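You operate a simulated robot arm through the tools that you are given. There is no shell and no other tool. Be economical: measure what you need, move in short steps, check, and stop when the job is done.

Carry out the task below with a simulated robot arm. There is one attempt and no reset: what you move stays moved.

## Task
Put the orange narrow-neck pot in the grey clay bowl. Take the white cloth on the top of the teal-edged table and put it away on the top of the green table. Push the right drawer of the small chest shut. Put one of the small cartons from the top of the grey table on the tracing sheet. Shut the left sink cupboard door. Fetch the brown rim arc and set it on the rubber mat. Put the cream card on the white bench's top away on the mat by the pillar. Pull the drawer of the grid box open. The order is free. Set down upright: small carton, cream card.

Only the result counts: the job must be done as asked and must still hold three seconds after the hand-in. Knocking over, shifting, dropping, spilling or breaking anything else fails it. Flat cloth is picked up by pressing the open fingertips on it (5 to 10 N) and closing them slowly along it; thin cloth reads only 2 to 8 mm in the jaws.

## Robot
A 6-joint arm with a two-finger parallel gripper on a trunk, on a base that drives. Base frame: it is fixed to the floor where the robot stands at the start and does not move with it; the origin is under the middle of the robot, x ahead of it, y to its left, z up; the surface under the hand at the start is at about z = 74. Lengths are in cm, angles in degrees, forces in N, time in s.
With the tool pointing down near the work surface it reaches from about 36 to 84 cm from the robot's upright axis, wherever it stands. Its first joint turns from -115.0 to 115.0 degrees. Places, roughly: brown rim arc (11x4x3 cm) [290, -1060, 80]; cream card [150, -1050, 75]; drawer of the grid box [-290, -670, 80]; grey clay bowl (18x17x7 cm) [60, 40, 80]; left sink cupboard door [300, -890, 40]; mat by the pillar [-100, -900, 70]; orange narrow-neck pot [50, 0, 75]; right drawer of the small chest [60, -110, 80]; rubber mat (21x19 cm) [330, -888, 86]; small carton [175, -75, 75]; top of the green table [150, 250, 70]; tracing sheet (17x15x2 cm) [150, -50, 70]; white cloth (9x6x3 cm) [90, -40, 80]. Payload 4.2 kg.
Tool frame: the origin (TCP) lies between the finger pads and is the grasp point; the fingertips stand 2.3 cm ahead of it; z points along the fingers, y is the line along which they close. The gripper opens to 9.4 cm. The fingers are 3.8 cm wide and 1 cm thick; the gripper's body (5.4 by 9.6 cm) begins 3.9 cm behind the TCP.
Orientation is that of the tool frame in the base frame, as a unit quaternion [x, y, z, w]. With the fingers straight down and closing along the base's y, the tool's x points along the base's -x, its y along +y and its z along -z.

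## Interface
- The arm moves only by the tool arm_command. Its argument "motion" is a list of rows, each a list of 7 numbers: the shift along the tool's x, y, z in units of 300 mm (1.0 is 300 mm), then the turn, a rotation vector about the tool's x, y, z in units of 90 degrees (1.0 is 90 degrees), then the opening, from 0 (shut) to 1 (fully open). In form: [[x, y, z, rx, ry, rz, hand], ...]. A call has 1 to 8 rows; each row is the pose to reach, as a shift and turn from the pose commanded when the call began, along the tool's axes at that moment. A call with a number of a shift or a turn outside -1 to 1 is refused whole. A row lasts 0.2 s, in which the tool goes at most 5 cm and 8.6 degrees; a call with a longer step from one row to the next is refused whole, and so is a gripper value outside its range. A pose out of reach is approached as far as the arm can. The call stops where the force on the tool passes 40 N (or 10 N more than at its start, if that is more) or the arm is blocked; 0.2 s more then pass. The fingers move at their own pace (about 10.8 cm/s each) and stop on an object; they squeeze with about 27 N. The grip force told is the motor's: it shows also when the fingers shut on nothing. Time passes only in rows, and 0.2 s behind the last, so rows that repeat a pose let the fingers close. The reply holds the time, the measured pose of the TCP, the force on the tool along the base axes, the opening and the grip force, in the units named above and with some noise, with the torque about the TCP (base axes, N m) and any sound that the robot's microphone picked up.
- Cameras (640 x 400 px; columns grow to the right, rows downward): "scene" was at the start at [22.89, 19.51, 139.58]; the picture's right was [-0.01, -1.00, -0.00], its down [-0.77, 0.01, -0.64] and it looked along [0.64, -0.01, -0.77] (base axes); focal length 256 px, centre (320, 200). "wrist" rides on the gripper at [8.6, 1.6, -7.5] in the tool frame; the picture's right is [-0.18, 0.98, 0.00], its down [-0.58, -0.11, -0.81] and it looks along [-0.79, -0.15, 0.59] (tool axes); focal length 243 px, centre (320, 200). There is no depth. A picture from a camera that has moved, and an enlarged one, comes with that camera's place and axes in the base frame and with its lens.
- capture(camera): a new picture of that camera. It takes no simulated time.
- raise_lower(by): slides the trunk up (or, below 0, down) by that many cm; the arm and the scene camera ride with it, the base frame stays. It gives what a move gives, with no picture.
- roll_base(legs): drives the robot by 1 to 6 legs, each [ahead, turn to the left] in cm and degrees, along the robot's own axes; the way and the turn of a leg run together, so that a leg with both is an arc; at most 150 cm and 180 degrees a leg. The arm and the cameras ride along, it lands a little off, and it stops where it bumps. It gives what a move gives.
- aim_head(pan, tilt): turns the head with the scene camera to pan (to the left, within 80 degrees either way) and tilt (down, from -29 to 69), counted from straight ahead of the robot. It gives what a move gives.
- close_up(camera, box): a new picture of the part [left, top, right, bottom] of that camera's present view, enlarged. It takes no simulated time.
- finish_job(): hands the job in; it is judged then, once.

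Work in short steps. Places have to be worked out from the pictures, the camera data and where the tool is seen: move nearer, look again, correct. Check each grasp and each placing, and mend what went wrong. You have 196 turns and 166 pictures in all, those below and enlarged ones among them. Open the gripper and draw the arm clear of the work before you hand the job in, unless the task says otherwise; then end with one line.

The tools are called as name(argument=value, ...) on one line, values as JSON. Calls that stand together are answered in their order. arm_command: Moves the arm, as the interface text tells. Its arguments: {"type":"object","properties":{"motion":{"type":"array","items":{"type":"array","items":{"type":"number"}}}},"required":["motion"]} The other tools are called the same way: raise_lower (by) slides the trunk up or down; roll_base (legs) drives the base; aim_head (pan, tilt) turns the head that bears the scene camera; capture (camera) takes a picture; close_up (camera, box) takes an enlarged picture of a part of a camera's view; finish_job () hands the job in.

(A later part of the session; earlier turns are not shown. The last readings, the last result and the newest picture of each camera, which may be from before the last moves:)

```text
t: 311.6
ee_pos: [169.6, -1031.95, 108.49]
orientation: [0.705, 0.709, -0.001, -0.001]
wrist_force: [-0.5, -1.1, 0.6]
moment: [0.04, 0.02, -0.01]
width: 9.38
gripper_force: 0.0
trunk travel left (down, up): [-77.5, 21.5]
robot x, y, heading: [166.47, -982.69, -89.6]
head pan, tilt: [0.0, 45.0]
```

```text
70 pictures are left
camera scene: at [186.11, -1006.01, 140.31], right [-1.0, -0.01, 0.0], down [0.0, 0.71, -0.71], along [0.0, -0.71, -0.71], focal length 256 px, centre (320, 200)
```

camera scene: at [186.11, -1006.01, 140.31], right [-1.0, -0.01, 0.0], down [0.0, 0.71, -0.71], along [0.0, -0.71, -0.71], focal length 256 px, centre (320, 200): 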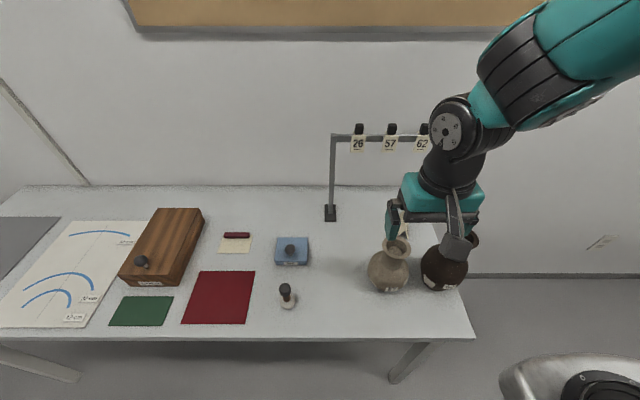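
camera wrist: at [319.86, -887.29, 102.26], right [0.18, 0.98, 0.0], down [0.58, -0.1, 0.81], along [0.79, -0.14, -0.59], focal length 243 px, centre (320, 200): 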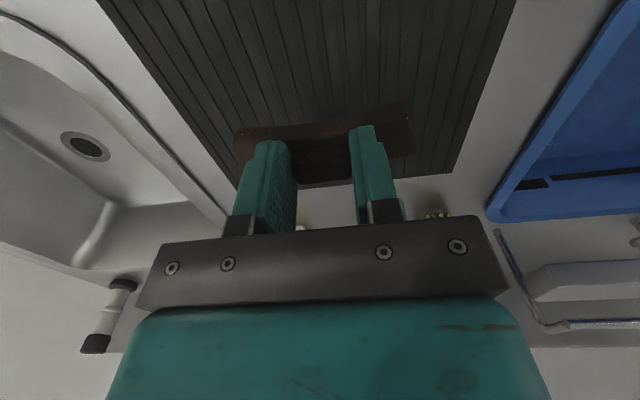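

I move above the card at safe height, turning 12.8°.

arm_command(motion=[[-0.14, -0.053, 0, 0, 0, 0.04, 1], [-0.28, -0.106, 0, 0, 0, 0.08, 1], [-0.42, -0.16, 0, 0, 0, 0.12, 1], [-0.56, -0.213, 0, 0, 0, 0.142, 1], [-0.7, -0.267, 0, 0, 0, 0.142, 1], [-0.82, -0.32, 0, 0, 0, 0.142, 1], [-0.82, -0.32, 0.1, 0, 0, 0.142, 1]])

capture(camera="wrist")

capture(camera="scene")

```text
t: 313.2
ee_pos: [160.21, -1056.76, 105.75]
orientation: [0.78, 0.626, -0.001, -0.002]
wrist_force: [1.2, -0.3, 0.1]
moment: [-0.06, 0.01, 0.0]
width: 9.4
gripper_force: 0.1
trunk travel left (down, up): [-77.5, 21.5]
robot x, y, heading: [166.63, -983.08, -89.6]
head pan, tilt: [0.0, 45.0]
```

```text
69 pictures are left
camera wrist: at [163.78, -1048.59, 113.09], right [0.92, -0.39, 0.0], down [-0.23, -0.55, 0.81], along [-0.32, -0.74, -0.59], focal length 243 px, centre (320, 200)
```

wrist: 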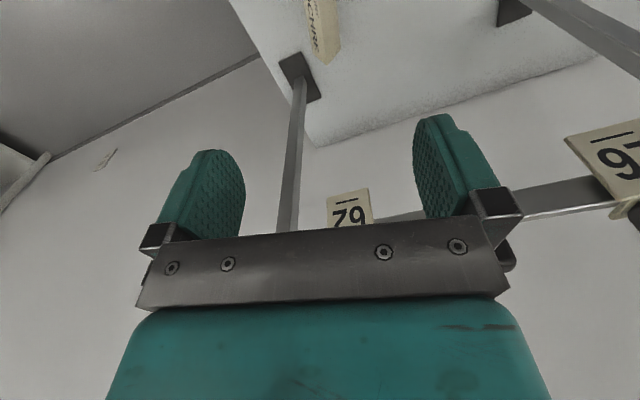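

```text
68 pictures are left
camera scene: at [186.12, -1005.99, 140.32], right [-1.0, -0.01, 0.0], down [0.0, 0.71, -0.71], along [0.0, -0.71, -0.71], focal length 256 px, centre (320, 200)
```

scene: 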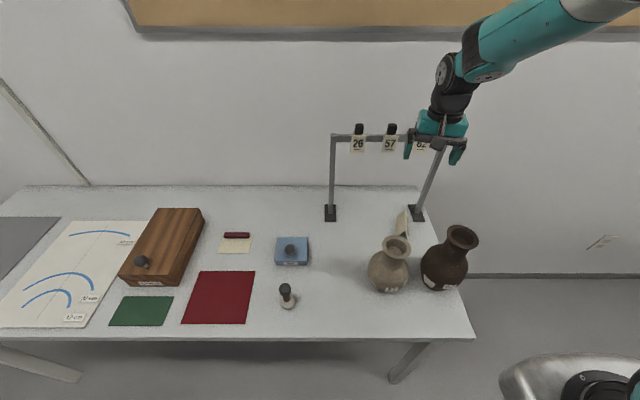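

The card lies under the hand with matching yaw. I descend to z≈86 and look.

arm_command(motion=[[0, 0, 0.14, 0, 0, 0, 1], [0, 0, 0.28, 0, 0, 0, 1], [0, 0, 0.42, 0, 0, 0, 1], [0, 0, 0.54, 0, 0, 0, 1], [0, 0, 0.65, 0, 0, 0, 1]])

capture(camera="wrist")

close_up(camera="scene", box=[340, 90, 500, 300])

```text
t: 314.4
ee_pos: [160.25, -1056.62, 86.15]
orientation: [0.78, 0.626, -0.002, -0.001]
wrist_force: [-0.1, 0.3, 0.0]
moment: [-0.03, 0.0, 0.0]
width: 9.4
gripper_force: 0.0
trunk travel left (down, up): [-77.5, 21.5]
robot x, y, heading: [166.39, -982.97, -89.6]
head pan, tilt: [0.0, 45.0]
```

```text
67 pictures are left
camera wrist: at [163.74, -1048.51, 93.41], right [0.92, -0.39, 0.0], down [-0.23, -0.55, 0.81], along [-0.32, -0.74, -0.59], focal length 243 px, centre (320, 200)
```

wrist: 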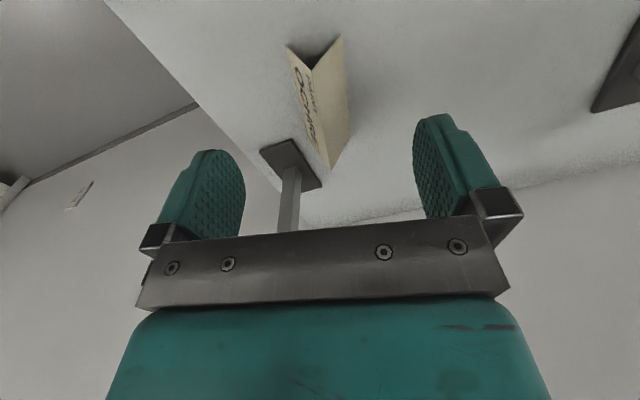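

```text
1.90 times, centred on (420, 195) of scene
camera zoom: at [186.12, -1005.99, 140.32], right [-1.0, -0.01, 0.0], down [0.0, 0.71, -0.71], along [0.0, -0.71, -0.71], focal length 487 px, centre (130, 210)
```

zoom: 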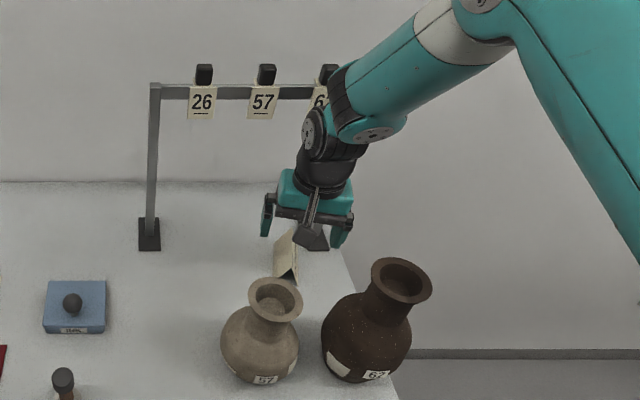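

The alignment matches. I descend to just above the table.

arm_command(motion=[[0.0, -0.005, 0.1, 0, 0, 0, 0.8], [0.0, -0.005, 0.19, 0, 0, 0, 0.8], [0.0, -0.005, 0.26, 0, 0, 0, 0.8], [0.0, -0.005, 0.295, 0, 0, 0, 0.8], [0.0, -0.005, 0.305, 0, 0, 0, 0.8]])

capture(camera="wrist")

close_up(camera="scene", box=[340, 90, 500, 300])

```text
t: 315.6
ee_pos: [159.84, -1056.66, 76.88]
orientation: [0.78, 0.626, -0.001, -0.001]
wrist_force: [-0.1, -1.0, 0.3]
moment: [0.0, 0.02, 0.0]
width: 7.52
gripper_force: 0.0
trunk travel left (down, up): [-77.5, 21.5]
robot x, y, heading: [166.79, -983.2, -89.8]
head pan, tilt: [0.0, 45.0]
```

```text
65 pictures are left
camera wrist: at [163.45, -1048.51, 84.31], right [0.92, -0.39, 0.0], down [-0.23, -0.54, 0.81], along [-0.32, -0.74, -0.59], focal length 243 px, centre (320, 200)
```

wrist: 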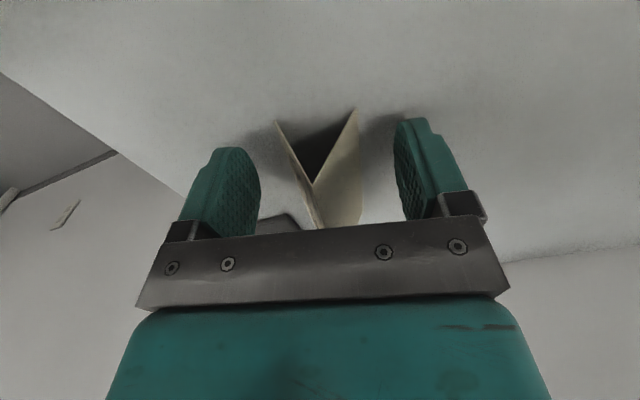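

```text
1.90 times, centred on (420, 195) of scene
camera zoom: at [186.12, -1006.01, 140.31], right [-1.0, -0.01, 0.0], down [0.0, 0.71, -0.71], along [0.0, -0.71, -0.71], focal length 487 px, centre (130, 210)
```

zoom: 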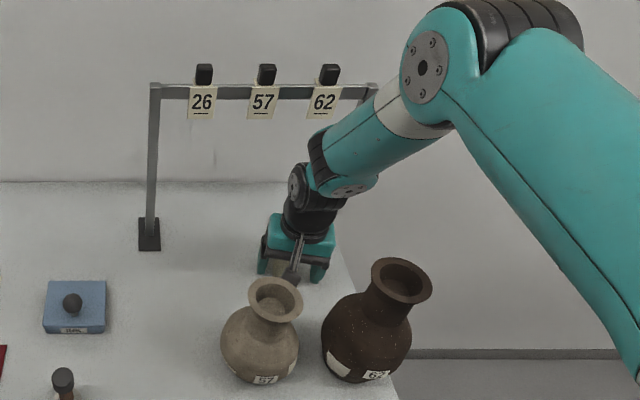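

Well centred. I lower 3 mm and close slowly.

arm_command(motion=[[0, 0, 0.006, 0, 0, 0, 0.8], [0, 0, 0.01, 0, 0, 0, 0.7], [0, 0, 0.01, 0, 0, 0, 0.55], [0, 0, 0.01, 0, 0, 0, 0.4], [0, 0, 0.01, 0, 0, 0, 0.3], [0, 0, 0.01, 0, 0, 0, 0.2], [0, 0, 0.01, 0, 0, 0, 0.2]])

capture(camera="wrist")

```text
t: 317.2
ee_pos: [159.87, -1056.61, 76.7]
orientation: [0.78, 0.625, -0.001, -0.002]
wrist_force: [-0.8, 0.0, 3.0]
moment: [-0.02, -0.02, -0.06]
width: 3.55
gripper_force: 27.1
trunk travel left (down, up): [-77.5, 21.5]
robot x, y, heading: [166.49, -983.06, -89.8]
head pan, tilt: [0.0, 45.0]
```

```text
63 pictures are left
camera wrist: at [163.41, -1048.53, 84.07], right [0.92, -0.39, 0.0], down [-0.23, -0.54, 0.81], along [-0.32, -0.74, -0.59], focal length 243 px, centre (320, 200)
```

wrist: 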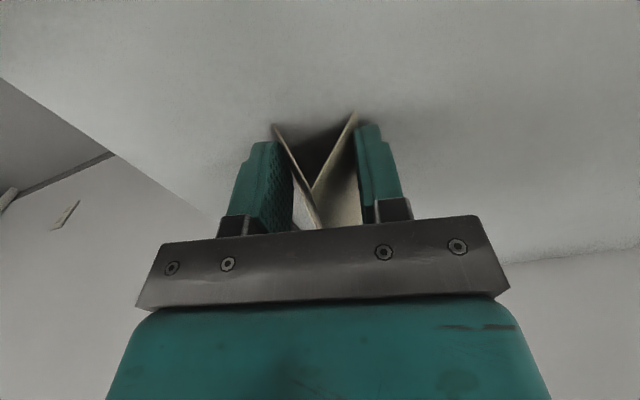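

Gripped at 3.55 cm. I lift a little slowly and check.

arm_command(motion=[[0, 0, -0.02, 0, 0, 0, 0.2], [0, 0, -0.06, 0, 0, 0, 0.2], [0, 0, -0.12, 0, 0, 0, 0.2], [0, 0, -0.2, 0, 0, 0, 0.2]])

capture(camera="wrist")

```text
t: 318.2
ee_pos: [159.96, -1056.57, 82.7]
orientation: [0.78, 0.626, 0.0, -0.002]
wrist_force: [-0.4, -0.3, -0.7]
moment: [0.02, 0.0, -0.01]
width: 1.91
gripper_force: 0.1
trunk travel left (down, up): [-77.5, 21.5]
robot x, y, heading: [166.25, -982.73, -89.7]
head pan, tilt: [0.0, 45.0]
```

```text
62 pictures are left
camera wrist: at [163.41, -1048.45, 90.09], right [0.92, -0.39, 0.0], down [-0.23, -0.55, 0.81], along [-0.32, -0.74, -0.59], focal length 243 px, centre (320, 200)
```

wrist: 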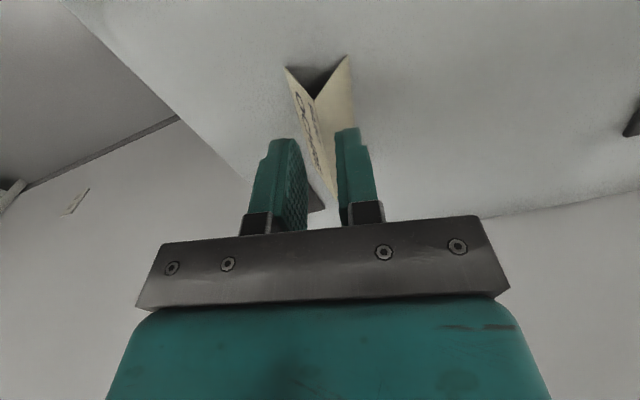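

The card slipped out but still stands unmoved. I open, go back down, and this time press the tips lightly on the table so the pads catch the base edges.

arm_command(motion=[[0, 0, 0, 0, 0, 0, 0.7], [0, 0, 0, 0, 0, 0, 0.7], [-0.04, 0.008, 0.07, 0, 0, 0, 0.7], [-0.04, 0.008, 0.14, 0, 0, 0, 0.7], [-0.04, 0.008, 0.19, 0, 0, 0, 0.7], [-0.04, 0.008, 0.205, 0, 0, 0, 0.7], [-0.04, 0.008, 0.211, 0, 0, 0, 0.7]])

capture(camera="wrist")

```text
t: 319.8
ee_pos: [160.0, -1057.8, 76.29]
orientation: [0.78, 0.626, -0.001, -0.002]
wrist_force: [0.4, 0.1, -0.4]
moment: [0.03, -0.02, 0.02]
width: 6.58
gripper_force: 0.0
trunk travel left (down, up): [-77.5, 21.5]
robot x, y, heading: [166.32, -982.79, -89.7]
head pan, tilt: [0.0, 45.0]
```

```text
61 pictures are left
camera wrist: at [163.36, -1049.73, 83.7], right [0.92, -0.39, 0.0], down [-0.23, -0.55, 0.81], along [-0.32, -0.74, -0.59], focal length 243 px, centre (320, 200)
```

wrist: 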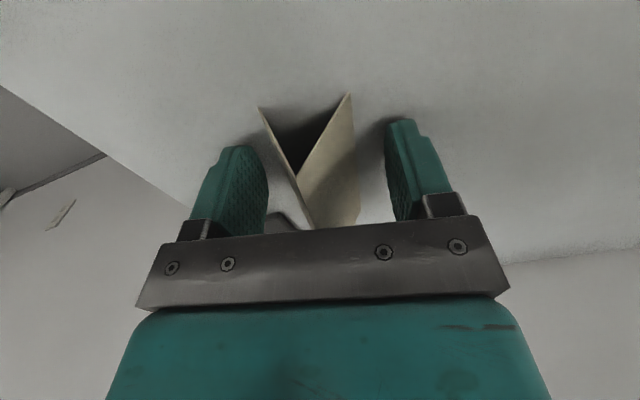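

No contact yet at 76.3, so earlier the grip was too high. I go down in small steps.

arm_command(motion=[[0, 0, 0.004, 0, 0, 0, 0.7], [0, 0, 0.008, 0, 0, 0, 0.7], [0, 0, 0.011, 0, 0, 0, 0.7]])

```text
t: 320.6
ee_pos: [159.92, -1057.78, 76.33]
orientation: [0.78, 0.626, -0.001, 0.0]
wrist_force: [1.1, 7.3, 34.5]
moment: [0.47, -1.38, 0.13]
width: 6.53
gripper_force: 0.0
trunk travel left (down, up): [-77.5, 21.5]
robot x, y, heading: [166.23, -982.97, -89.5]
head pan, tilt: [0.0, 45.0]
```

Table contact at 76.3. I ease to a light press and close slowly.

arm_command(motion=[[0, 0, -0.006, 0, 0, 0, 0.65], [0, 0, -0.006, 0, 0, 0, 0.55], [0, 0, -0.006, 0, 0, 0, 0.48], [0, 0, -0.006, 0, 0, 0, 0.42], [0, 0, -0.006, 0, 0, 0, 0.36], [0, 0, -0.006, 0, 0, 0, 0.3], [0, 0, -0.006, 0, 0, 0, 0.2], [0, 0, -0.006, 0, 0, 0, 0.2]])

capture(camera="wrist")

```text
t: 322.4
ee_pos: [159.82, -1057.9, 76.38]
orientation: [0.78, 0.626, -0.001, -0.001]
wrist_force: [11.8, -3.6, 24.3]
moment: [0.07, -0.79, -0.16]
width: 3.96
gripper_force: 26.9
trunk travel left (down, up): [-77.5, 21.5]
robot x, y, heading: [166.44, -983.12, -89.9]
head pan, tilt: [0.0, 45.0]
```

```text
60 pictures are left
camera wrist: at [163.36, -1049.72, 83.67], right [0.92, -0.39, 0.0], down [-0.23, -0.54, 0.81], along [-0.32, -0.74, -0.59], focal length 243 px, centre (320, 200)
```

wrist: 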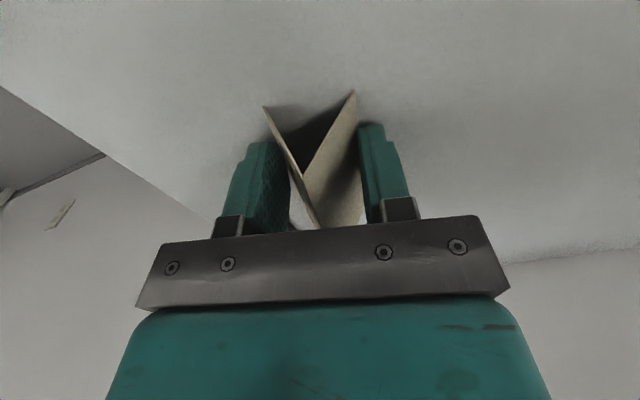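

Now 3.96 cm — at the base edges. I lift slowly by 1.5 cm and check.

arm_command(motion=[[0, 0, -0.006, 0, 0, 0, 0.2], [0, 0, -0.012, 0, 0, 0, 0.2], [0, 0, -0.02, 0, 0, 0, 0.2], [0, 0, -0.035, 0, 0, 0, 0.2], [0, 0, -0.05, 0, 0, 0, 0.2]])

capture(camera="wrist")

```text
t: 323.6
ee_pos: [159.76, -1057.8, 77.61]
orientation: [0.78, 0.626, 0.0, -0.002]
wrist_force: [-1.4, 0.8, 2.4]
moment: [0.0, 0.03, -0.02]
width: 2.72
gripper_force: 26.8
trunk travel left (down, up): [-77.5, 21.5]
robot x, y, heading: [166.36, -982.76, -89.5]
head pan, tilt: [0.0, 45.0]
```

```text
59 pictures are left
camera wrist: at [163.35, -1049.65, 85.03], right [0.92, -0.39, 0.0], down [-0.23, -0.55, 0.81], along [-0.32, -0.74, -0.59], focal length 243 px, centre (320, 200)
```

wrist: 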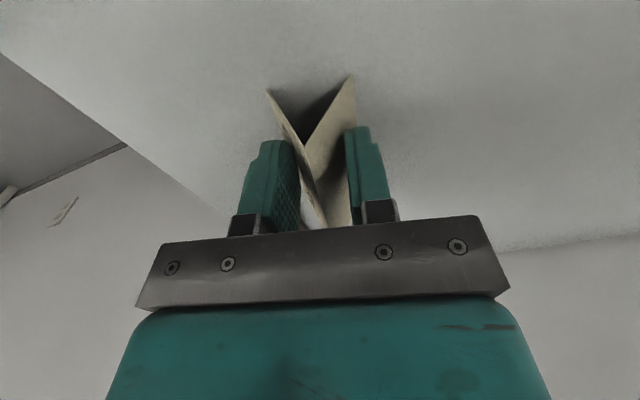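

The wedge shape slips on a sideways grip, so I need to grip it by its ends. It's cramped by the frame, so I first drag it along the table to free space: open, lower, and close at table level.

arm_command(motion=[[0, 0, 0, 0, 0, 0, 0.6], [0, 0, 0, 0, 0, 0, 0.6], [0, 0, 0.02, 0, 0, 0, 0.6], [0, 0, 0.036, 0, 0, 0, 0.6], [0, 0, 0.036, 0, 0, 0, 0.45], [0, 0, 0.036, 0, 0, 0, 0.36], [0, 0, 0.036, 0, 0, 0, 0.36]])

capture(camera="wrist")

```text
t: 325.2
ee_pos: [159.88, -1057.81, 76.62]
orientation: [0.78, 0.626, -0.001, -0.001]
wrist_force: [0.1, 0.0, 2.7]
moment: [-0.02, 0.01, 0.03]
width: 3.61
gripper_force: 26.9
trunk travel left (down, up): [-77.5, 21.5]
robot x, y, heading: [166.31, -982.87, -89.9]
head pan, tilt: [0.0, 45.0]
```

```text
58 pictures are left
camera wrist: at [163.34, -1049.71, 83.99], right [0.92, -0.39, 0.0], down [-0.23, -0.54, 0.81], along [-0.32, -0.74, -0.59], focal length 243 px, centre (320, 200)
```

wrist: 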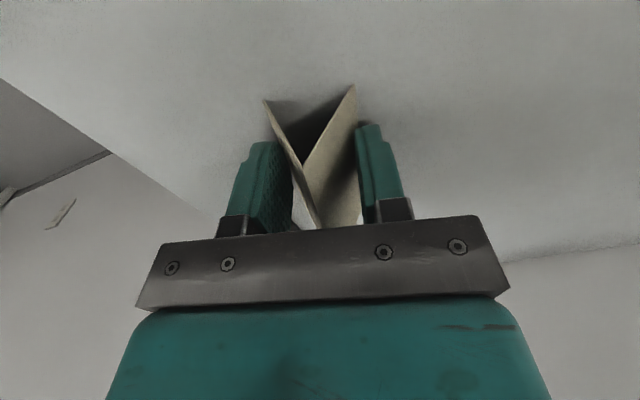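

I drag it +x while turning 60° clockwise, keeping height.

arm_command(motion=[[0.011, 0.049, 0, 0, 0, 0.09, 0.36], [0.022, 0.098, 0, 0, 0, 0.18, 0.36], [0.033, 0.147, 0, 0, 0, 0.27, 0.36], [0.043, 0.195, 0, 0, 0, 0.36, 0.36], [0.058, 0.26, 0, 0, 0, 0.45, 0.36], [0.072, 0.326, 0, 0, 0, 0.54, 0.36], [0.087, 0.391, 0, 0, 0, 0.62, 0.36], [0.101, 0.456, 0, 0, 0, 0.667, 0.36]])

capture(camera="wrist")

close_up(camera="scene", box=[260, 120, 480, 300])

```text
t: 327.0
ee_pos: [174.06, -1057.86, 76.44]
orientation: [0.988, 0.152, 0.0, -0.001]
wrist_force: [-6.4, -4.2, 14.3]
moment: [-0.09, 0.03, 0.01]
width: 3.93
gripper_force: 14.8
trunk travel left (down, up): [-77.5, 21.5]
robot x, y, heading: [166.03, -983.26, -89.7]
head pan, tilt: [0.0, 45.0]
```

```text
57 pictures are left
camera wrist: at [182.8, -1056.75, 83.81], right [0.12, -0.99, 0.0], down [-0.59, -0.07, 0.81], along [-0.8, -0.1, -0.59], focal length 243 px, centre (320, 200)
```

wrist: 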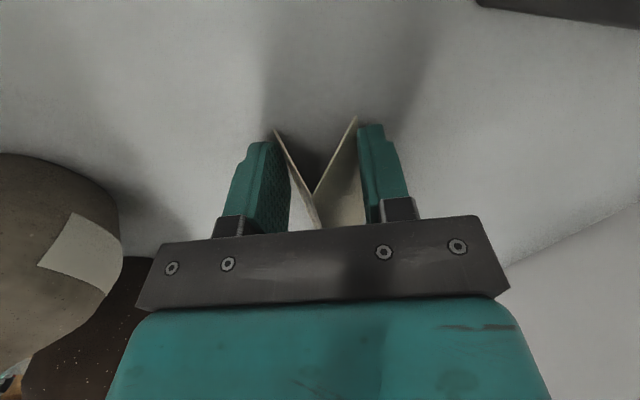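

```text
2.22 times, centred on (370, 210) of scene
camera zoom: at [186.11, -1006.01, 140.29], right [-1.0, -0.01, 0.0], down [0.0, 0.71, -0.71], along [0.0, -0.71, -0.71], focal length 568 px, centre (209, 178)
```

zoom: 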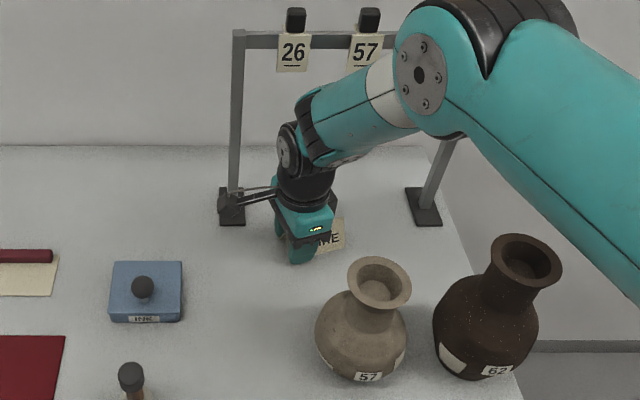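

Dragging works; the ridge is now near the x direction. I drag 8 cm more +x and square it up so the ridge lies along x.

arm_command(motion=[[0.064, 0.02, -0.002, 0, 0, 0.06, 0.3], [0.127, 0.04, -0.002, 0, 0, 0.12, 0.3], [0.19, 0.06, -0.002, 0, 0, 0.18, 0.3], [0.254, 0.08, -0.002, 0, 0, 0.194, 0.3], [0.254, 0.08, -0.002, 0, 0, 0.194, 0.7], [0.254, 0.08, -0.002, 0, 0, 0.194, 0.7]])

capture(camera="wrist")

```text
t: 328.4
ee_pos: [181.87, -1057.98, 76.63]
orientation: [1.0, 0.002, -0.001, -0.001]
wrist_force: [0.5, 0.0, -0.4]
moment: [0.02, 0.01, 0.0]
width: 6.6
gripper_force: 0.2
trunk travel left (down, up): [-77.5, 21.5]
robot x, y, heading: [166.43, -982.54, -89.6]
head pan, tilt: [0.0, 45.0]
```

```text
55 pictures are left
camera wrist: at [190.58, -1059.43, 83.93], right [-0.18, -0.98, 0.0], down [-0.58, 0.11, 0.81], along [-0.79, 0.15, -0.59], focal length 243 px, centre (320, 200)
```

wrist: 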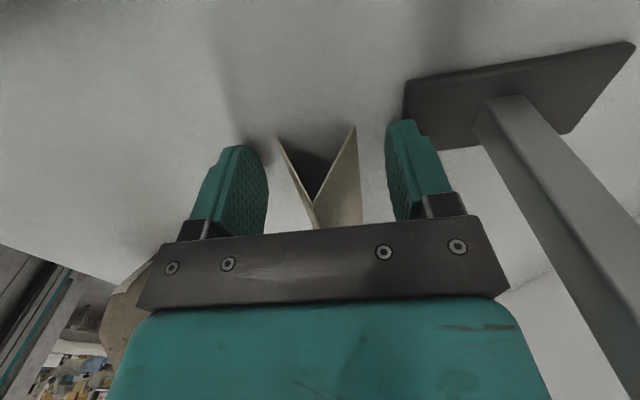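

The card's near end is at x≈183.1, axis y≈-1057.8, so its centre is ≈(178.6,-1057.8). I rise, shift +y, and turn the gripper 90° to grip it by its ends.

arm_command(motion=[[0, 0, -0.13, 0, 0, 0, 1], [0, 0, -0.28, 0, 0, 0, 1], [-0.05, -0.1, -0.28, 0, 0, 0, 1], [-0.107, -0.2, -0.3, 0, 0, 0, 1], [-0.107, -0.2, -0.3, 0, 0, -0.09, 1], [-0.107, -0.2, -0.3, 0, 0, -0.18, 1], [-0.107, -0.2, -0.3, 0, 0, -0.27, 1], [-0.107, -0.2, -0.3, 0, 0, -0.36, 1]])

arm_command(motion=[[0, 0, 0, 0, 0, -0.09, 1], [0, 0, 0, 0, 0, -0.18, 1], [0, 0, 0, 0, 0, -0.27, 1], [0, 0, 0, 0, 0, -0.36, 1], [0, 0, 0, 0, 0, -0.45, 1], [0, 0, 0, 0, 0, -0.54, 1], [0, 0, 0, 0, 0, -0.63, 1], [0, 0, 0, 0, 0, -0.64, 1]])

capture(camera="wrist")

close_up(camera="scene", box=[260, 120, 480, 300])

```text
t: 330.2
ee_pos: [178.65, -1051.9, 85.68]
orientation: [0.96, 0.28, -0.001, -0.001]
wrist_force: [-0.5, -0.5, -0.1]
moment: [0.0, -0.03, -0.01]
width: 9.37
gripper_force: 0.1
trunk travel left (down, up): [-77.5, 21.5]
robot x, y, heading: [166.43, -983.12, -89.8]
head pan, tilt: [0.0, 45.0]
```

```text
t: 332.0
ee_pos: [178.84, -1051.83, 85.5]
orientation: [0.706, 0.708, -0.002, -0.001]
wrist_force: [1.0, 0.1, 1.0]
moment: [-0.01, -0.02, 0.0]
width: 9.42
gripper_force: 0.1
trunk travel left (down, up): [-77.5, 21.5]
robot x, y, heading: [166.54, -982.25, -89.8]
head pan, tilt: [0.0, 45.0]
```

```text
54 pictures are left
camera wrist: at [180.32, -1043.14, 92.96], right [0.98, -0.18, 0.0], down [-0.11, -0.58, 0.81], along [-0.15, -0.79, -0.59], focal length 243 px, centre (320, 200)
```

wrist: 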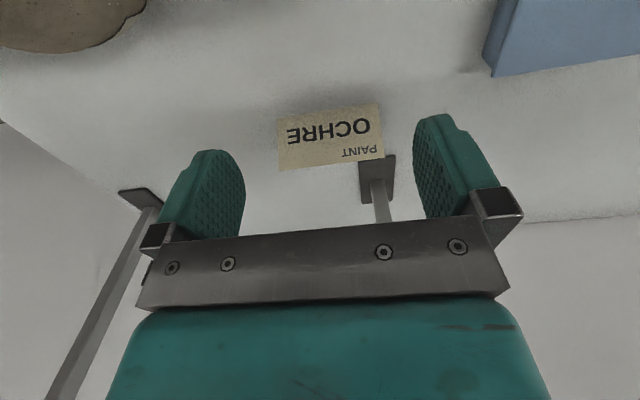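

```text
2.22 times, centred on (370, 210) of scene
camera zoom: at [186.12, -1006.02, 140.31], right [-1.0, -0.01, 0.0], down [0.0, 0.71, -0.71], along [0.0, -0.71, -0.71], focal length 568 px, centre (209, 178)
```

zoom: 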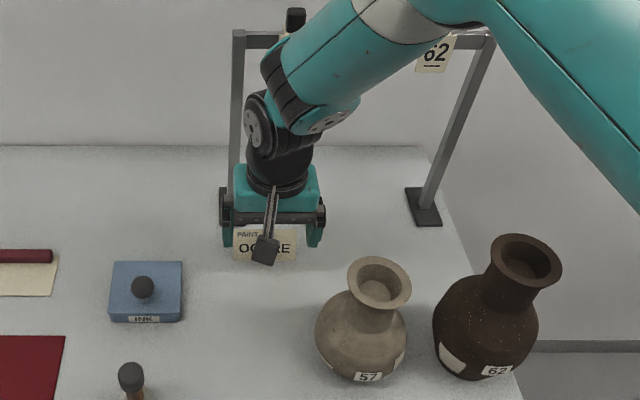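

The card's ends are at x≈174.0 and 183.0 (≈9.1 cm) against the 9.4 cm opening — tight. I lower in front of it (y≈-1052.3), centred on x=178.45, then look at both ends.

arm_command(motion=[[-0.01, -0.013, 0.1, 0, 0, 0, 1], [-0.01, -0.013, 0.19, 0, 0, 0, 1], [-0.01, -0.013, 0.26, 0, 0, 0, 1], [-0.01, -0.013, 0.285, 0, 0, 0, 1]])

capture(camera="wrist")

close_up(camera="scene", box=[310, 180, 400, 250])

```text
t: 333.0
ee_pos: [178.14, -1052.3, 76.93]
orientation: [0.707, 0.707, -0.001, -0.002]
wrist_force: [0.1, -0.6, -0.5]
moment: [-0.02, -0.01, 0.03]
width: 9.39
gripper_force: 0.0
trunk travel left (down, up): [-77.5, 21.5]
robot x, y, heading: [166.45, -982.46, -89.7]
head pan, tilt: [0.0, 45.0]
```

```text
52 pictures are left
camera wrist: at [179.88, -1043.53, 84.38], right [0.98, -0.18, 0.0], down [-0.11, -0.58, 0.81], along [-0.15, -0.79, -0.59], focal length 243 px, centre (320, 200)
```

wrist: 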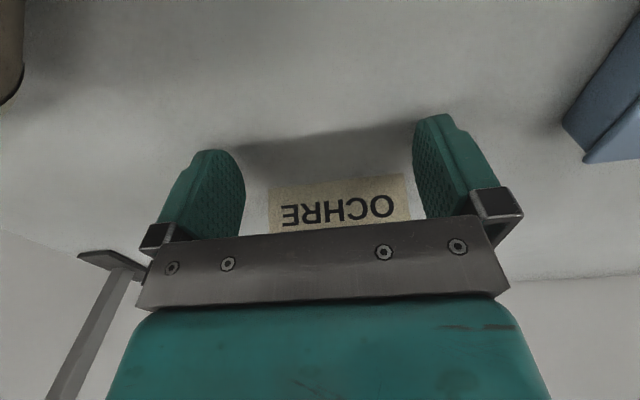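

```text
5.71 times, centred on (355, 215) of scene
camera zoom: at [186.12, -1006.01, 140.31], right [-1.0, -0.01, 0.0], down [0.0, 0.71, -0.71], along [0.0, -0.71, -0.71], focal length 1460 px, centre (120, 114)
```

zoom: 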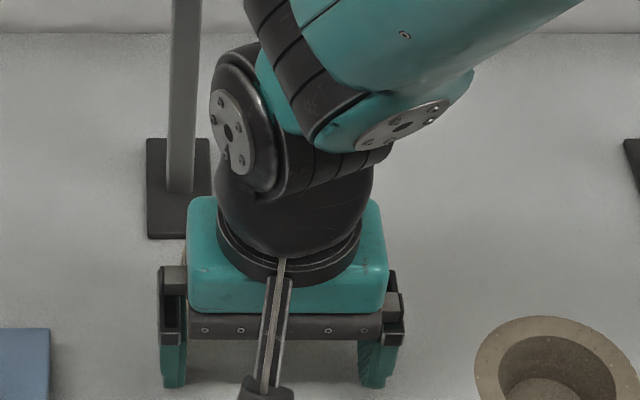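

Card centre is ≈0.27 cm right of the hand's centre. I correct and slide in 2.5 cm, watching.

arm_command(motion=[[0, 0.009, 0, 0, 0, 0, 1], [-0.03, 0.009, 0, 0, 0, 0, 1], [-0.06, 0.009, 0, 0, 0, 0, 1], [-0.08, 0.009, 0, 0, 0, 0, 1]])

capture(camera="wrist")

```text
t: 334.0
ee_pos: [178.51, -1054.59, 77.11]
orientation: [0.707, 0.707, -0.001, -0.002]
wrist_force: [0.2, -0.2, 0.2]
moment: [0.02, 0.01, -0.01]
width: 9.4
gripper_force: 0.1
trunk travel left (down, up): [-77.5, 21.5]
robot x, y, heading: [166.41, -982.73, -89.6]
head pan, tilt: [0.0, 45.0]
```

```text
50 pictures are left
camera wrist: at [180.2, -1045.83, 84.42], right [0.98, -0.18, 0.0], down [-0.11, -0.58, 0.81], along [-0.15, -0.79, -0.59], focal length 243 px, centre (320, 200)
```

wrist: 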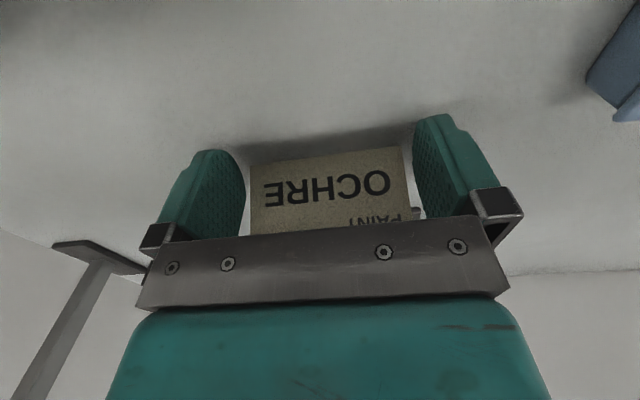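

Centred with a small gap at both ends. I slide in another 2.4 cm in small steps.

arm_command(motion=[[-0.02, 0, 0, 0, 0, 0, 1], [-0.04, 0, 0, 0, 0, 0, 1], [-0.06, 0, 0, 0, 0, 0, 1], [-0.078, 0, 0, 0, 0, 0, 1]])

capture(camera="wrist")

```text
t: 335.0
ee_pos: [178.54, -1056.95, 77.01]
orientation: [0.707, 0.707, -0.001, -0.002]
wrist_force: [-0.7, -0.4, 0.1]
moment: [0.0, 0.0, -0.03]
width: 9.41
gripper_force: 0.0
trunk travel left (down, up): [-77.5, 21.5]
robot x, y, heading: [166.33, -982.98, -89.7]
head pan, tilt: [0.0, 45.0]
```

```text
49 pictures are left
camera wrist: at [180.19, -1048.17, 84.4], right [0.98, -0.18, 0.0], down [-0.11, -0.58, 0.81], along [-0.15, -0.79, -0.59], focal length 243 px, centre (320, 200)
```

wrist: 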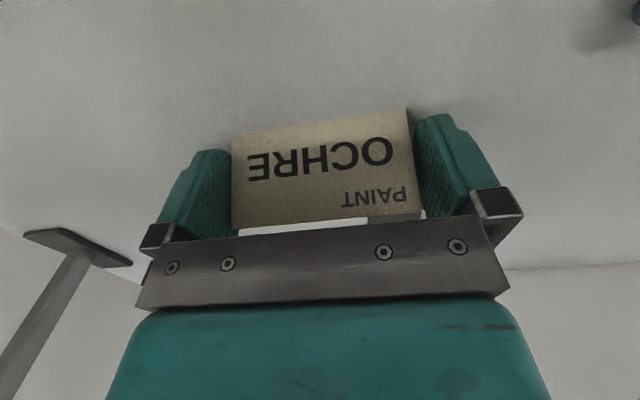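

The card is between the fingers, unmoved. I close on its ends.

arm_command(motion=[[-0.015, 0, 0, 0, 0, 0, 1], [-0.015, 0, 0, 0, 0, 0, 0.9], [-0.015, 0, 0, 0, 0, 0, 0.8], [-0.015, 0, 0, 0, 0, 0, 0.7], [-0.015, 0, 0, 0, 0, 0, 0.7]])

arm_command(motion=[[0, 0, -0.02, 0, 0, 0, 0.7], [0, 0, -0.05, 0, 0, 0, 0.7], [0, 0, -0.09, 0, 0, 0, 0.7]])

capture(camera="wrist")

```text
t: 336.2
ee_pos: [178.39, -1057.39, 77.12]
orientation: [0.707, 0.707, 0.0, -0.002]
wrist_force: [-0.5, 0.3, -0.4]
moment: [-0.04, 0.0, 0.04]
width: 8.89
gripper_force: 26.2
trunk travel left (down, up): [-77.5, 21.5]
robot x, y, heading: [166.59, -982.75, -89.8]
head pan, tilt: [0.0, 45.0]
```

```text
t: 337.0
ee_pos: [178.45, -1057.21, 79.81]
orientation: [0.707, 0.707, 0.0, -0.002]
wrist_force: [-0.6, -0.8, -0.8]
moment: [0.02, 0.03, 0.02]
width: 8.87
gripper_force: 27.2
trunk travel left (down, up): [-77.5, 21.5]
robot x, y, heading: [166.19, -983.06, -90.1]
head pan, tilt: [0.0, 45.0]
```

```text
48 pictures are left
camera wrist: at [180.17, -1048.56, 87.18], right [0.98, -0.18, 0.0], down [-0.11, -0.58, 0.81], along [-0.15, -0.79, -0.59], focal length 243 px, centre (320, 200)
```

wrist: 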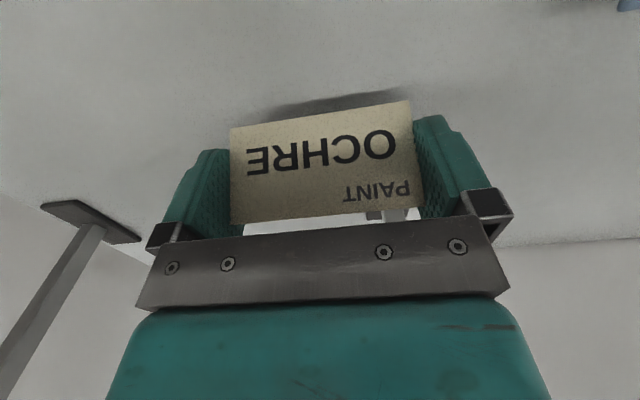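

Held firmly. I rise and draw back away from the frame.

arm_command(motion=[[0.05, 0, -0.13, 0, 0, 0, 0.7], [0.1, 0, -0.27, 0, 0, 0, 0.7], [0.15, 0, -0.41, 0, 0, 0, 0.7], [0.22, 0, -0.54, 0, 0, 0, 0.7], [0.32, 0, -0.66, 0, 0, 0, 0.7], [0.43, 0, -0.76, 0, 0, 0, 0.7], [0.55, 0, -0.85, 0, 0, 0, 0.7], [0.7, 0, -0.9, 0, 0, 0, 0.7]])

aim_head(pan=-75, tilt=20)

capture(camera="scene")

```text
t: 338.8
ee_pos: [178.63, -1036.48, 106.92]
orientation: [0.707, 0.707, -0.001, -0.002]
wrist_force: [-0.4, -1.0, 0.0]
moment: [0.03, 0.02, -0.01]
width: 8.89
gripper_force: 26.6
trunk travel left (down, up): [-77.5, 21.5]
robot x, y, heading: [166.31, -982.89, -89.6]
head pan, tilt: [0.0, 45.0]
```

```text
t: 340.3
ee_pos: [178.65, -1036.5, 106.82]
orientation: [0.707, 0.707, 0.0, -0.001]
wrist_force: [-0.8, -0.2, -0.7]
moment: [0.01, 0.01, 0.01]
width: 8.89
gripper_force: 26.9
trunk travel left (down, up): [-77.5, 21.5]
robot x, y, heading: [166.06, -982.91, -89.7]
head pan, tilt: [-75.0, 20.0]
```

```text
47 pictures are left
camera scene: at [177.09, -1000.35, 144.17], right [-0.27, 0.96, 0.0], down [0.33, 0.09, -0.94], along [-0.91, -0.25, -0.34], focal length 256 px, centre (320, 200)
```

scene: 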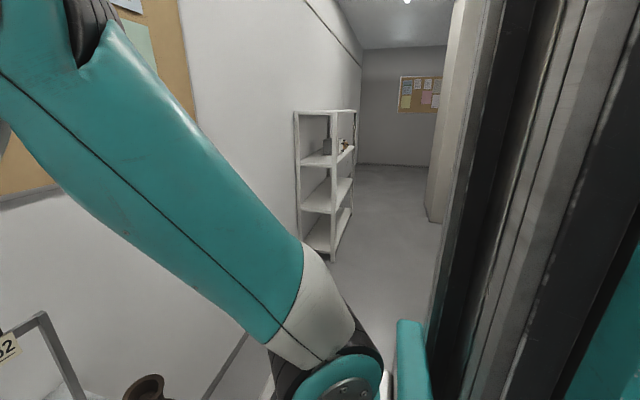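

I turn west and drive along the gap between the white table and the back wall, then look.

roll_base(legs=[[0, -92], [110, 0]])

aim_head(pan=-45, tilt=25)

capture(camera="scene")

```text
t: 349.9
ee_pos: [0.69, -985.84, 106.95]
orientation: [0.999, -0.033, 0.001, -0.001]
wrist_force: [-0.3, -0.4, 0.3]
moment: [0.05, 0.03, -0.01]
width: 8.86
gripper_force: 27.2
trunk travel left (down, up): [-77.5, 21.5]
robot x, y, heading: [55.21, -977.23, 176.8]
head pan, tilt: [-75.0, 20.0]
```

```text
t: 350.9
ee_pos: [0.62, -985.85, 106.95]
orientation: [0.999, -0.032, 0.001, -0.002]
wrist_force: [0.1, -0.6, -0.5]
moment: [0.02, -0.01, -0.02]
width: 8.89
gripper_force: 27.1
trunk travel left (down, up): [-77.5, 21.5]
robot x, y, heading: [55.01, -977.08, 176.8]
head pan, tilt: [-45.0, 25.0]
```

```text
46 pictures are left
camera scene: at [32.48, -988.83, 143.37], right [0.75, 0.66, 0.0], down [0.28, -0.32, -0.91], along [-0.6, 0.68, -0.42], focal length 256 px, centre (320, 200)
```

scene: 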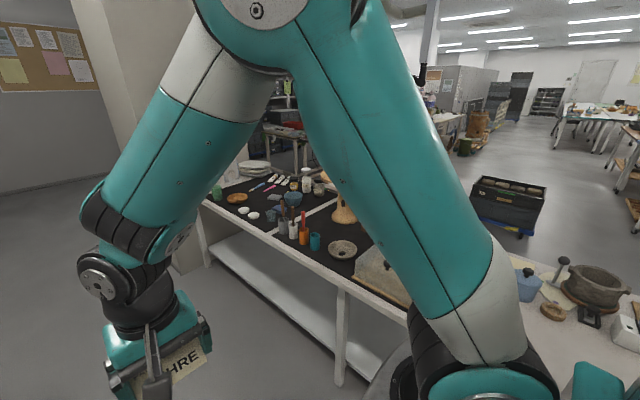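

The white table's front edge is y≈-928 and its left end x≈-122, with a dark mat near the pillar. I drive on to x≈-85 and face it.

roll_base(legs=[[0, 2], [137, 0], [0, -89]])

aim_head(pan=0, tilt=45)

capture(camera="scene")

```text
t: 361.8
ee_pos: [-87.86, -920.62, 107.02]
orientation: [-0.689, 0.725, -0.003, 0.0]
wrist_force: [-0.8, 0.5, -0.3]
moment: [0.03, 0.02, 0.02]
width: 8.87
gripper_force: 27.0
trunk travel left (down, up): [-77.5, 21.5]
robot x, y, heading: [-78.11, -974.61, 87.6]
head pan, tilt: [-45.0, 25.0]
```

```text
t: 362.9
ee_pos: [-87.79, -920.63, 107.05]
orientation: [-0.69, 0.724, -0.003, 0.0]
wrist_force: [-0.9, 1.0, -0.9]
moment: [-0.01, 0.01, -0.01]
width: 8.89
gripper_force: 27.5
trunk travel left (down, up): [-77.5, 21.5]
robot x, y, heading: [-78.08, -974.72, 87.5]
head pan, tilt: [0.0, 45.0]
```

```text
45 pictures are left
camera scene: at [-96.71, -950.51, 140.31], right [1.0, -0.04, 0.0], down [-0.03, -0.71, -0.71], along [0.03, 0.71, -0.71], focal length 256 px, centre (320, 200)
```

scene: 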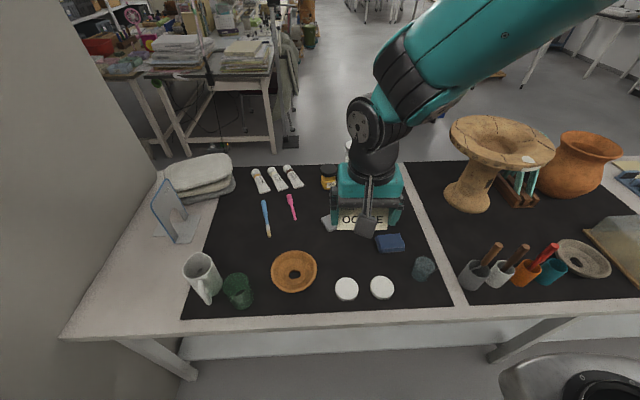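

I zoom on the mat to find a free spot for the card.

close_up(camera="scene", box=[160, 150, 460, 330])

capture(camera="wrist")

```text
2.13 times, centred on (310, 240) of scene
camera zoom: at [-96.71, -950.51, 140.31], right [1.0, -0.04, 0.0], down [-0.03, -0.71, -0.71], along [0.03, 0.71, -0.71], focal length 545 px, centre (341, 115)
```

zoom: 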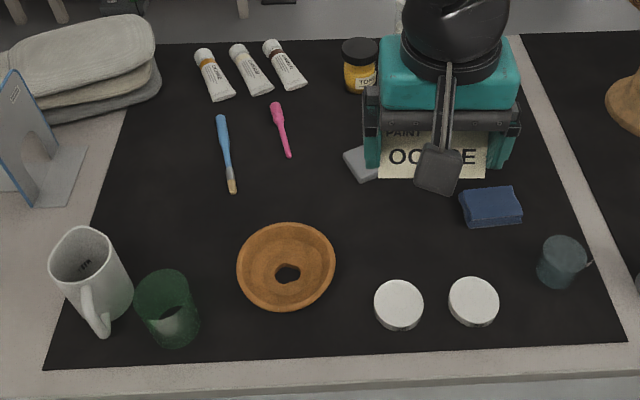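

```text
43 pictures are left
camera wrist: at [-89.81, -929.14, 114.36], right [-0.97, 0.23, 0.0], down [0.14, 0.58, 0.81], along [0.19, 0.78, -0.59], focal length 243 px, centre (320, 200)
```

wrist: 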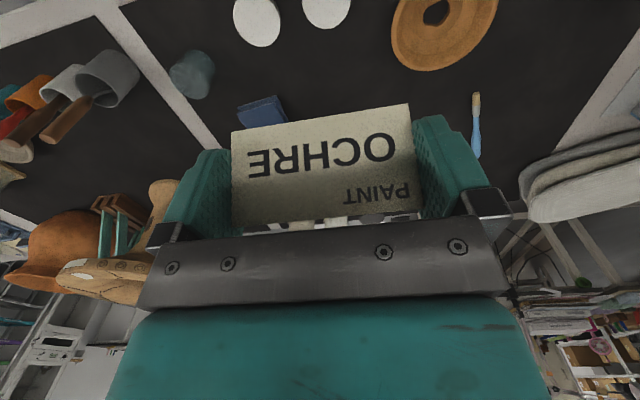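

A free spot ~15×14 cm is centred near (-86.5,-907). I move over it and lower to z≈84.

arm_command(motion=[[-0.14, -0.008, 0, 0, 0, 0, 0.7], [-0.28, -0.015, 0, 0, 0, 0, 0.7], [-0.42, -0.023, 0, 0, 0, 0, 0.7], [-0.428, -0.023, 0.15, 0, 0, 0, 0.7], [-0.428, -0.023, 0.3, 0, 0, 0, 0.7], [-0.428, -0.023, 0.45, 0, 0, 0, 0.7], [-0.428, -0.023, 0.58, 0, 0, 0, 0.7]])

capture(camera="wrist")

close_up(camera="scene", box=[160, 150, 460, 330])

```text
t: 364.6
ee_pos: [-86.43, -907.9, 89.1]
orientation: [-0.69, 0.724, -0.002, 0.0]
wrist_force: [-0.1, -0.6, 0.8]
moment: [0.03, -0.01, 0.04]
width: 8.88
gripper_force: 26.7
trunk travel left (down, up): [-77.5, 21.5]
robot x, y, heading: [-78.1, -974.63, 87.3]
head pan, tilt: [0.0, 45.0]
```

```text
42 pictures are left
camera wrist: at [-88.53, -916.42, 96.52], right [-0.97, 0.23, 0.0], down [0.14, 0.58, 0.81], along [0.19, 0.78, -0.59], focal length 243 px, centre (320, 200)
```

wrist: 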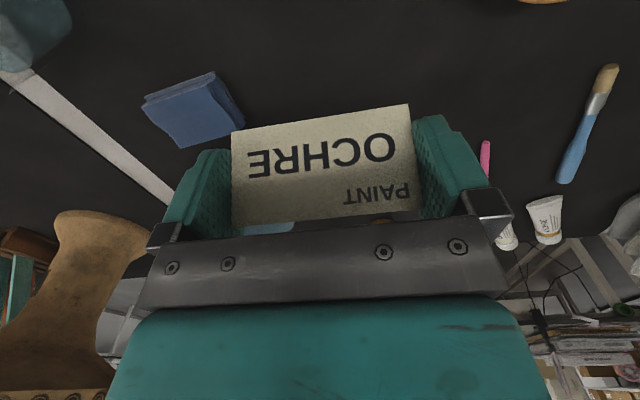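

```text
2.13 times, centred on (310, 240) of scene
camera zoom: at [-96.71, -950.54, 140.32], right [1.0, -0.04, 0.0], down [-0.03, -0.71, -0.71], along [0.03, 0.71, -0.71], focal length 545 px, centre (341, 115)
```

zoom: 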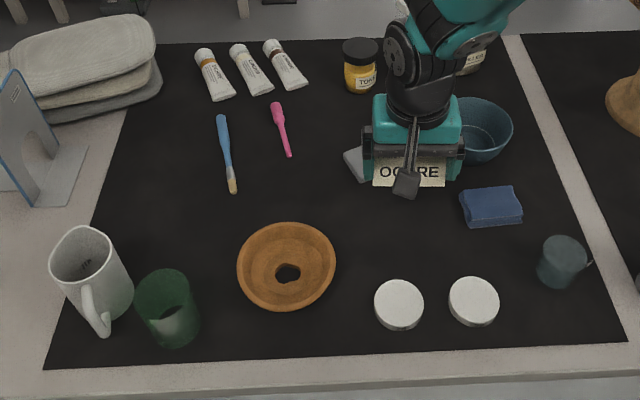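

The landing point projects to the free area; I shift 0.6 cm left and lower to z≈79.

arm_command(motion=[[0, 0.02, 0.08, 0, 0, 0, 0.7], [0, 0.02, 0.18, 0, 0, 0, 0.7], [0, 0.02, 0.27, 0, 0, 0, 0.7], [0, 0.02, 0.34, 0, 0, 0, 0.7]])

capture(camera="wrist")

close_up(camera="scene", box=[260, 190, 460, 310])

```text
t: 365.6
ee_pos: [-87.19, -907.74, 79.13]
orientation: [-0.69, 0.724, -0.001, 0.0]
wrist_force: [-0.2, -0.1, 0.2]
moment: [0.02, 0.0, 0.02]
width: 8.91
gripper_force: 27.1
trunk travel left (down, up): [-77.5, 21.5]
robot x, y, heading: [-77.92, -974.88, 87.6]
head pan, tilt: [0.0, 45.0]
```

```text
40 pictures are left
camera wrist: at [-89.13, -916.31, 86.63], right [-0.97, 0.23, 0.0], down [0.14, 0.58, 0.81], along [0.19, 0.78, -0.59], focal length 243 px, centre (320, 200)
```

wrist: 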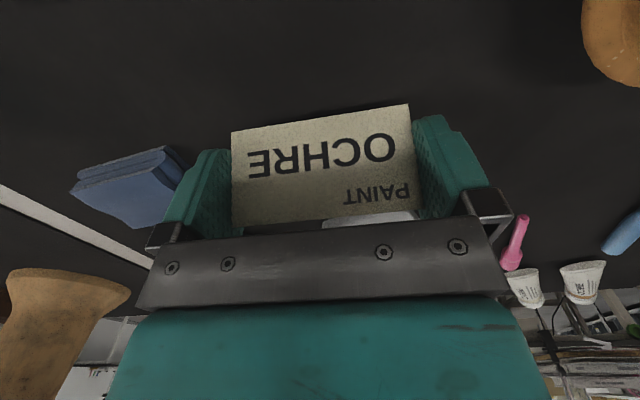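

```text
3.20 times, centred on (360, 250) of scene
camera zoom: at [-96.71, -950.52, 140.32], right [1.0, -0.04, 0.0], down [-0.03, -0.71, -0.71], along [0.03, 0.71, -0.71], focal length 818 px, centre (192, 40)
```

zoom: 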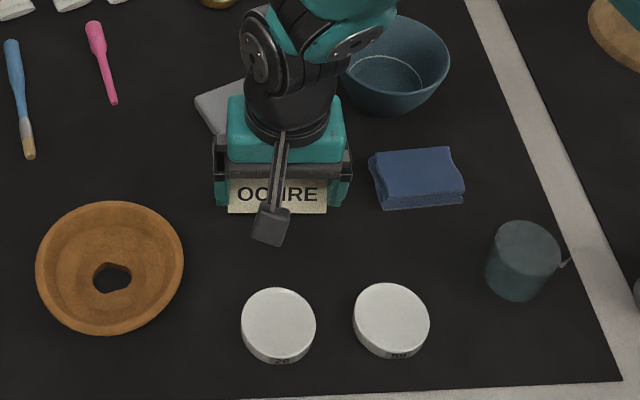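

All clear. I lower in 2–3 mm steps to contact.

arm_command(motion=[[0, 0, 0.02, 0, 0, 0, 0.7], [0, 0, 0.035, 0, 0, 0, 0.7], [0, 0, 0.045, 0, 0, 0, 0.7], [0, 0, 0.052, 0, 0, 0, 0.7]])

```text
t: 366.6
ee_pos: [-86.96, -908.04, 77.72]
orientation: [-0.69, 0.724, -0.001, 0.0]
wrist_force: [0.3, -0.5, -0.6]
moment: [0.02, -0.01, 0.02]
width: 8.88
gripper_force: 27.2
trunk travel left (down, up): [-77.5, 21.5]
robot x, y, heading: [-78.41, -974.64, 87.7]
head pan, tilt: [0.0, 45.0]
```

arm_command(motion=[[0, 0, 0.006, 0, 0, 0, 0.7], [0, 0, 0.012, 0, 0, 0, 0.7], [0, 0, 0.017, 0, 0, 0, 0.7]])

```text
t: 367.4
ee_pos: [-87.04, -908.02, 77.24]
orientation: [-0.689, 0.724, -0.001, 0.001]
wrist_force: [0.6, 1.3, 3.0]
moment: [0.04, 0.04, 0.01]
width: 8.9
gripper_force: 26.7
trunk travel left (down, up): [-77.5, 21.5]
robot x, y, heading: [-78.19, -974.76, 87.4]
head pan, tilt: [0.0, 45.0]
```

Light contact. I open fully and check the gaps before rising.

arm_command(motion=[[0, 0, 0.002, 0, 0, 0, 0.95], [0, 0, 0.002, 0, 0, 0, 1], [0, 0, 0.002, 0, 0, 0, 1]])

capture(camera="wrist")

```text
t: 368.1
ee_pos: [-86.86, -907.8, 77.35]
orientation: [-0.69, 0.724, -0.002, 0.0]
wrist_force: [-0.4, -0.4, 0.1]
moment: [-0.01, 0.02, 0.01]
width: 9.39
gripper_force: 0.2
trunk travel left (down, up): [-77.5, 21.5]
robot x, y, heading: [-78.37, -974.93, 87.5]
head pan, tilt: [0.0, 45.0]
```

```text
38 pictures are left
camera wrist: at [-89.02, -916.43, 84.57], right [-0.97, 0.23, 0.0], down [0.13, 0.58, 0.81], along [0.19, 0.78, -0.59], focal length 243 px, centre (320, 200)
```

wrist: 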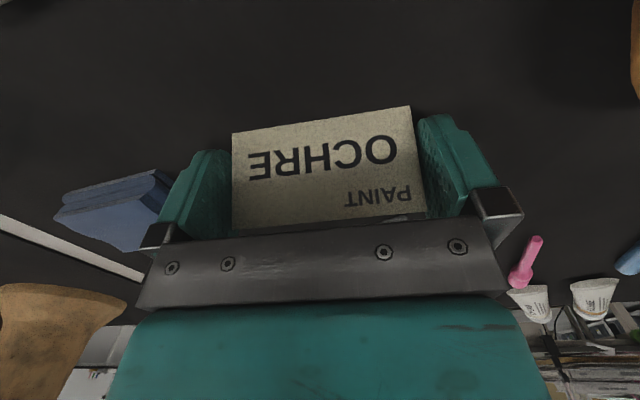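

Both pads are off the card. I rise slowly 1.5 cm and check the card stays.

arm_command(motion=[[0, 0, -0.01, 0, 0, 0, 1], [0, 0, -0.025, 0, 0, 0, 1], [0, 0, -0.05, 0, 0, 0, 1]])

capture(camera="wrist")

```text
t: 368.9
ee_pos: [-86.95, -907.89, 78.64]
orientation: [-0.69, 0.724, -0.002, 0.0]
wrist_force: [-0.6, 0.2, -0.5]
moment: [0.02, 0.0, 0.0]
width: 9.39
gripper_force: 0.0
trunk travel left (down, up): [-77.5, 21.5]
robot x, y, heading: [-77.89, -974.86, 87.5]
head pan, tilt: [0.0, 45.0]
```

```text
37 pictures are left
camera wrist: at [-89.03, -916.33, 86.07], right [-0.97, 0.23, 0.0], down [0.13, 0.58, 0.81], along [0.19, 0.78, -0.59], focal length 243 px, centre (320, 200)
```

wrist: 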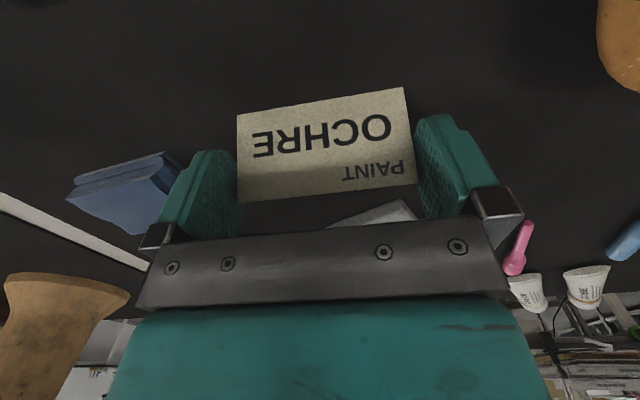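

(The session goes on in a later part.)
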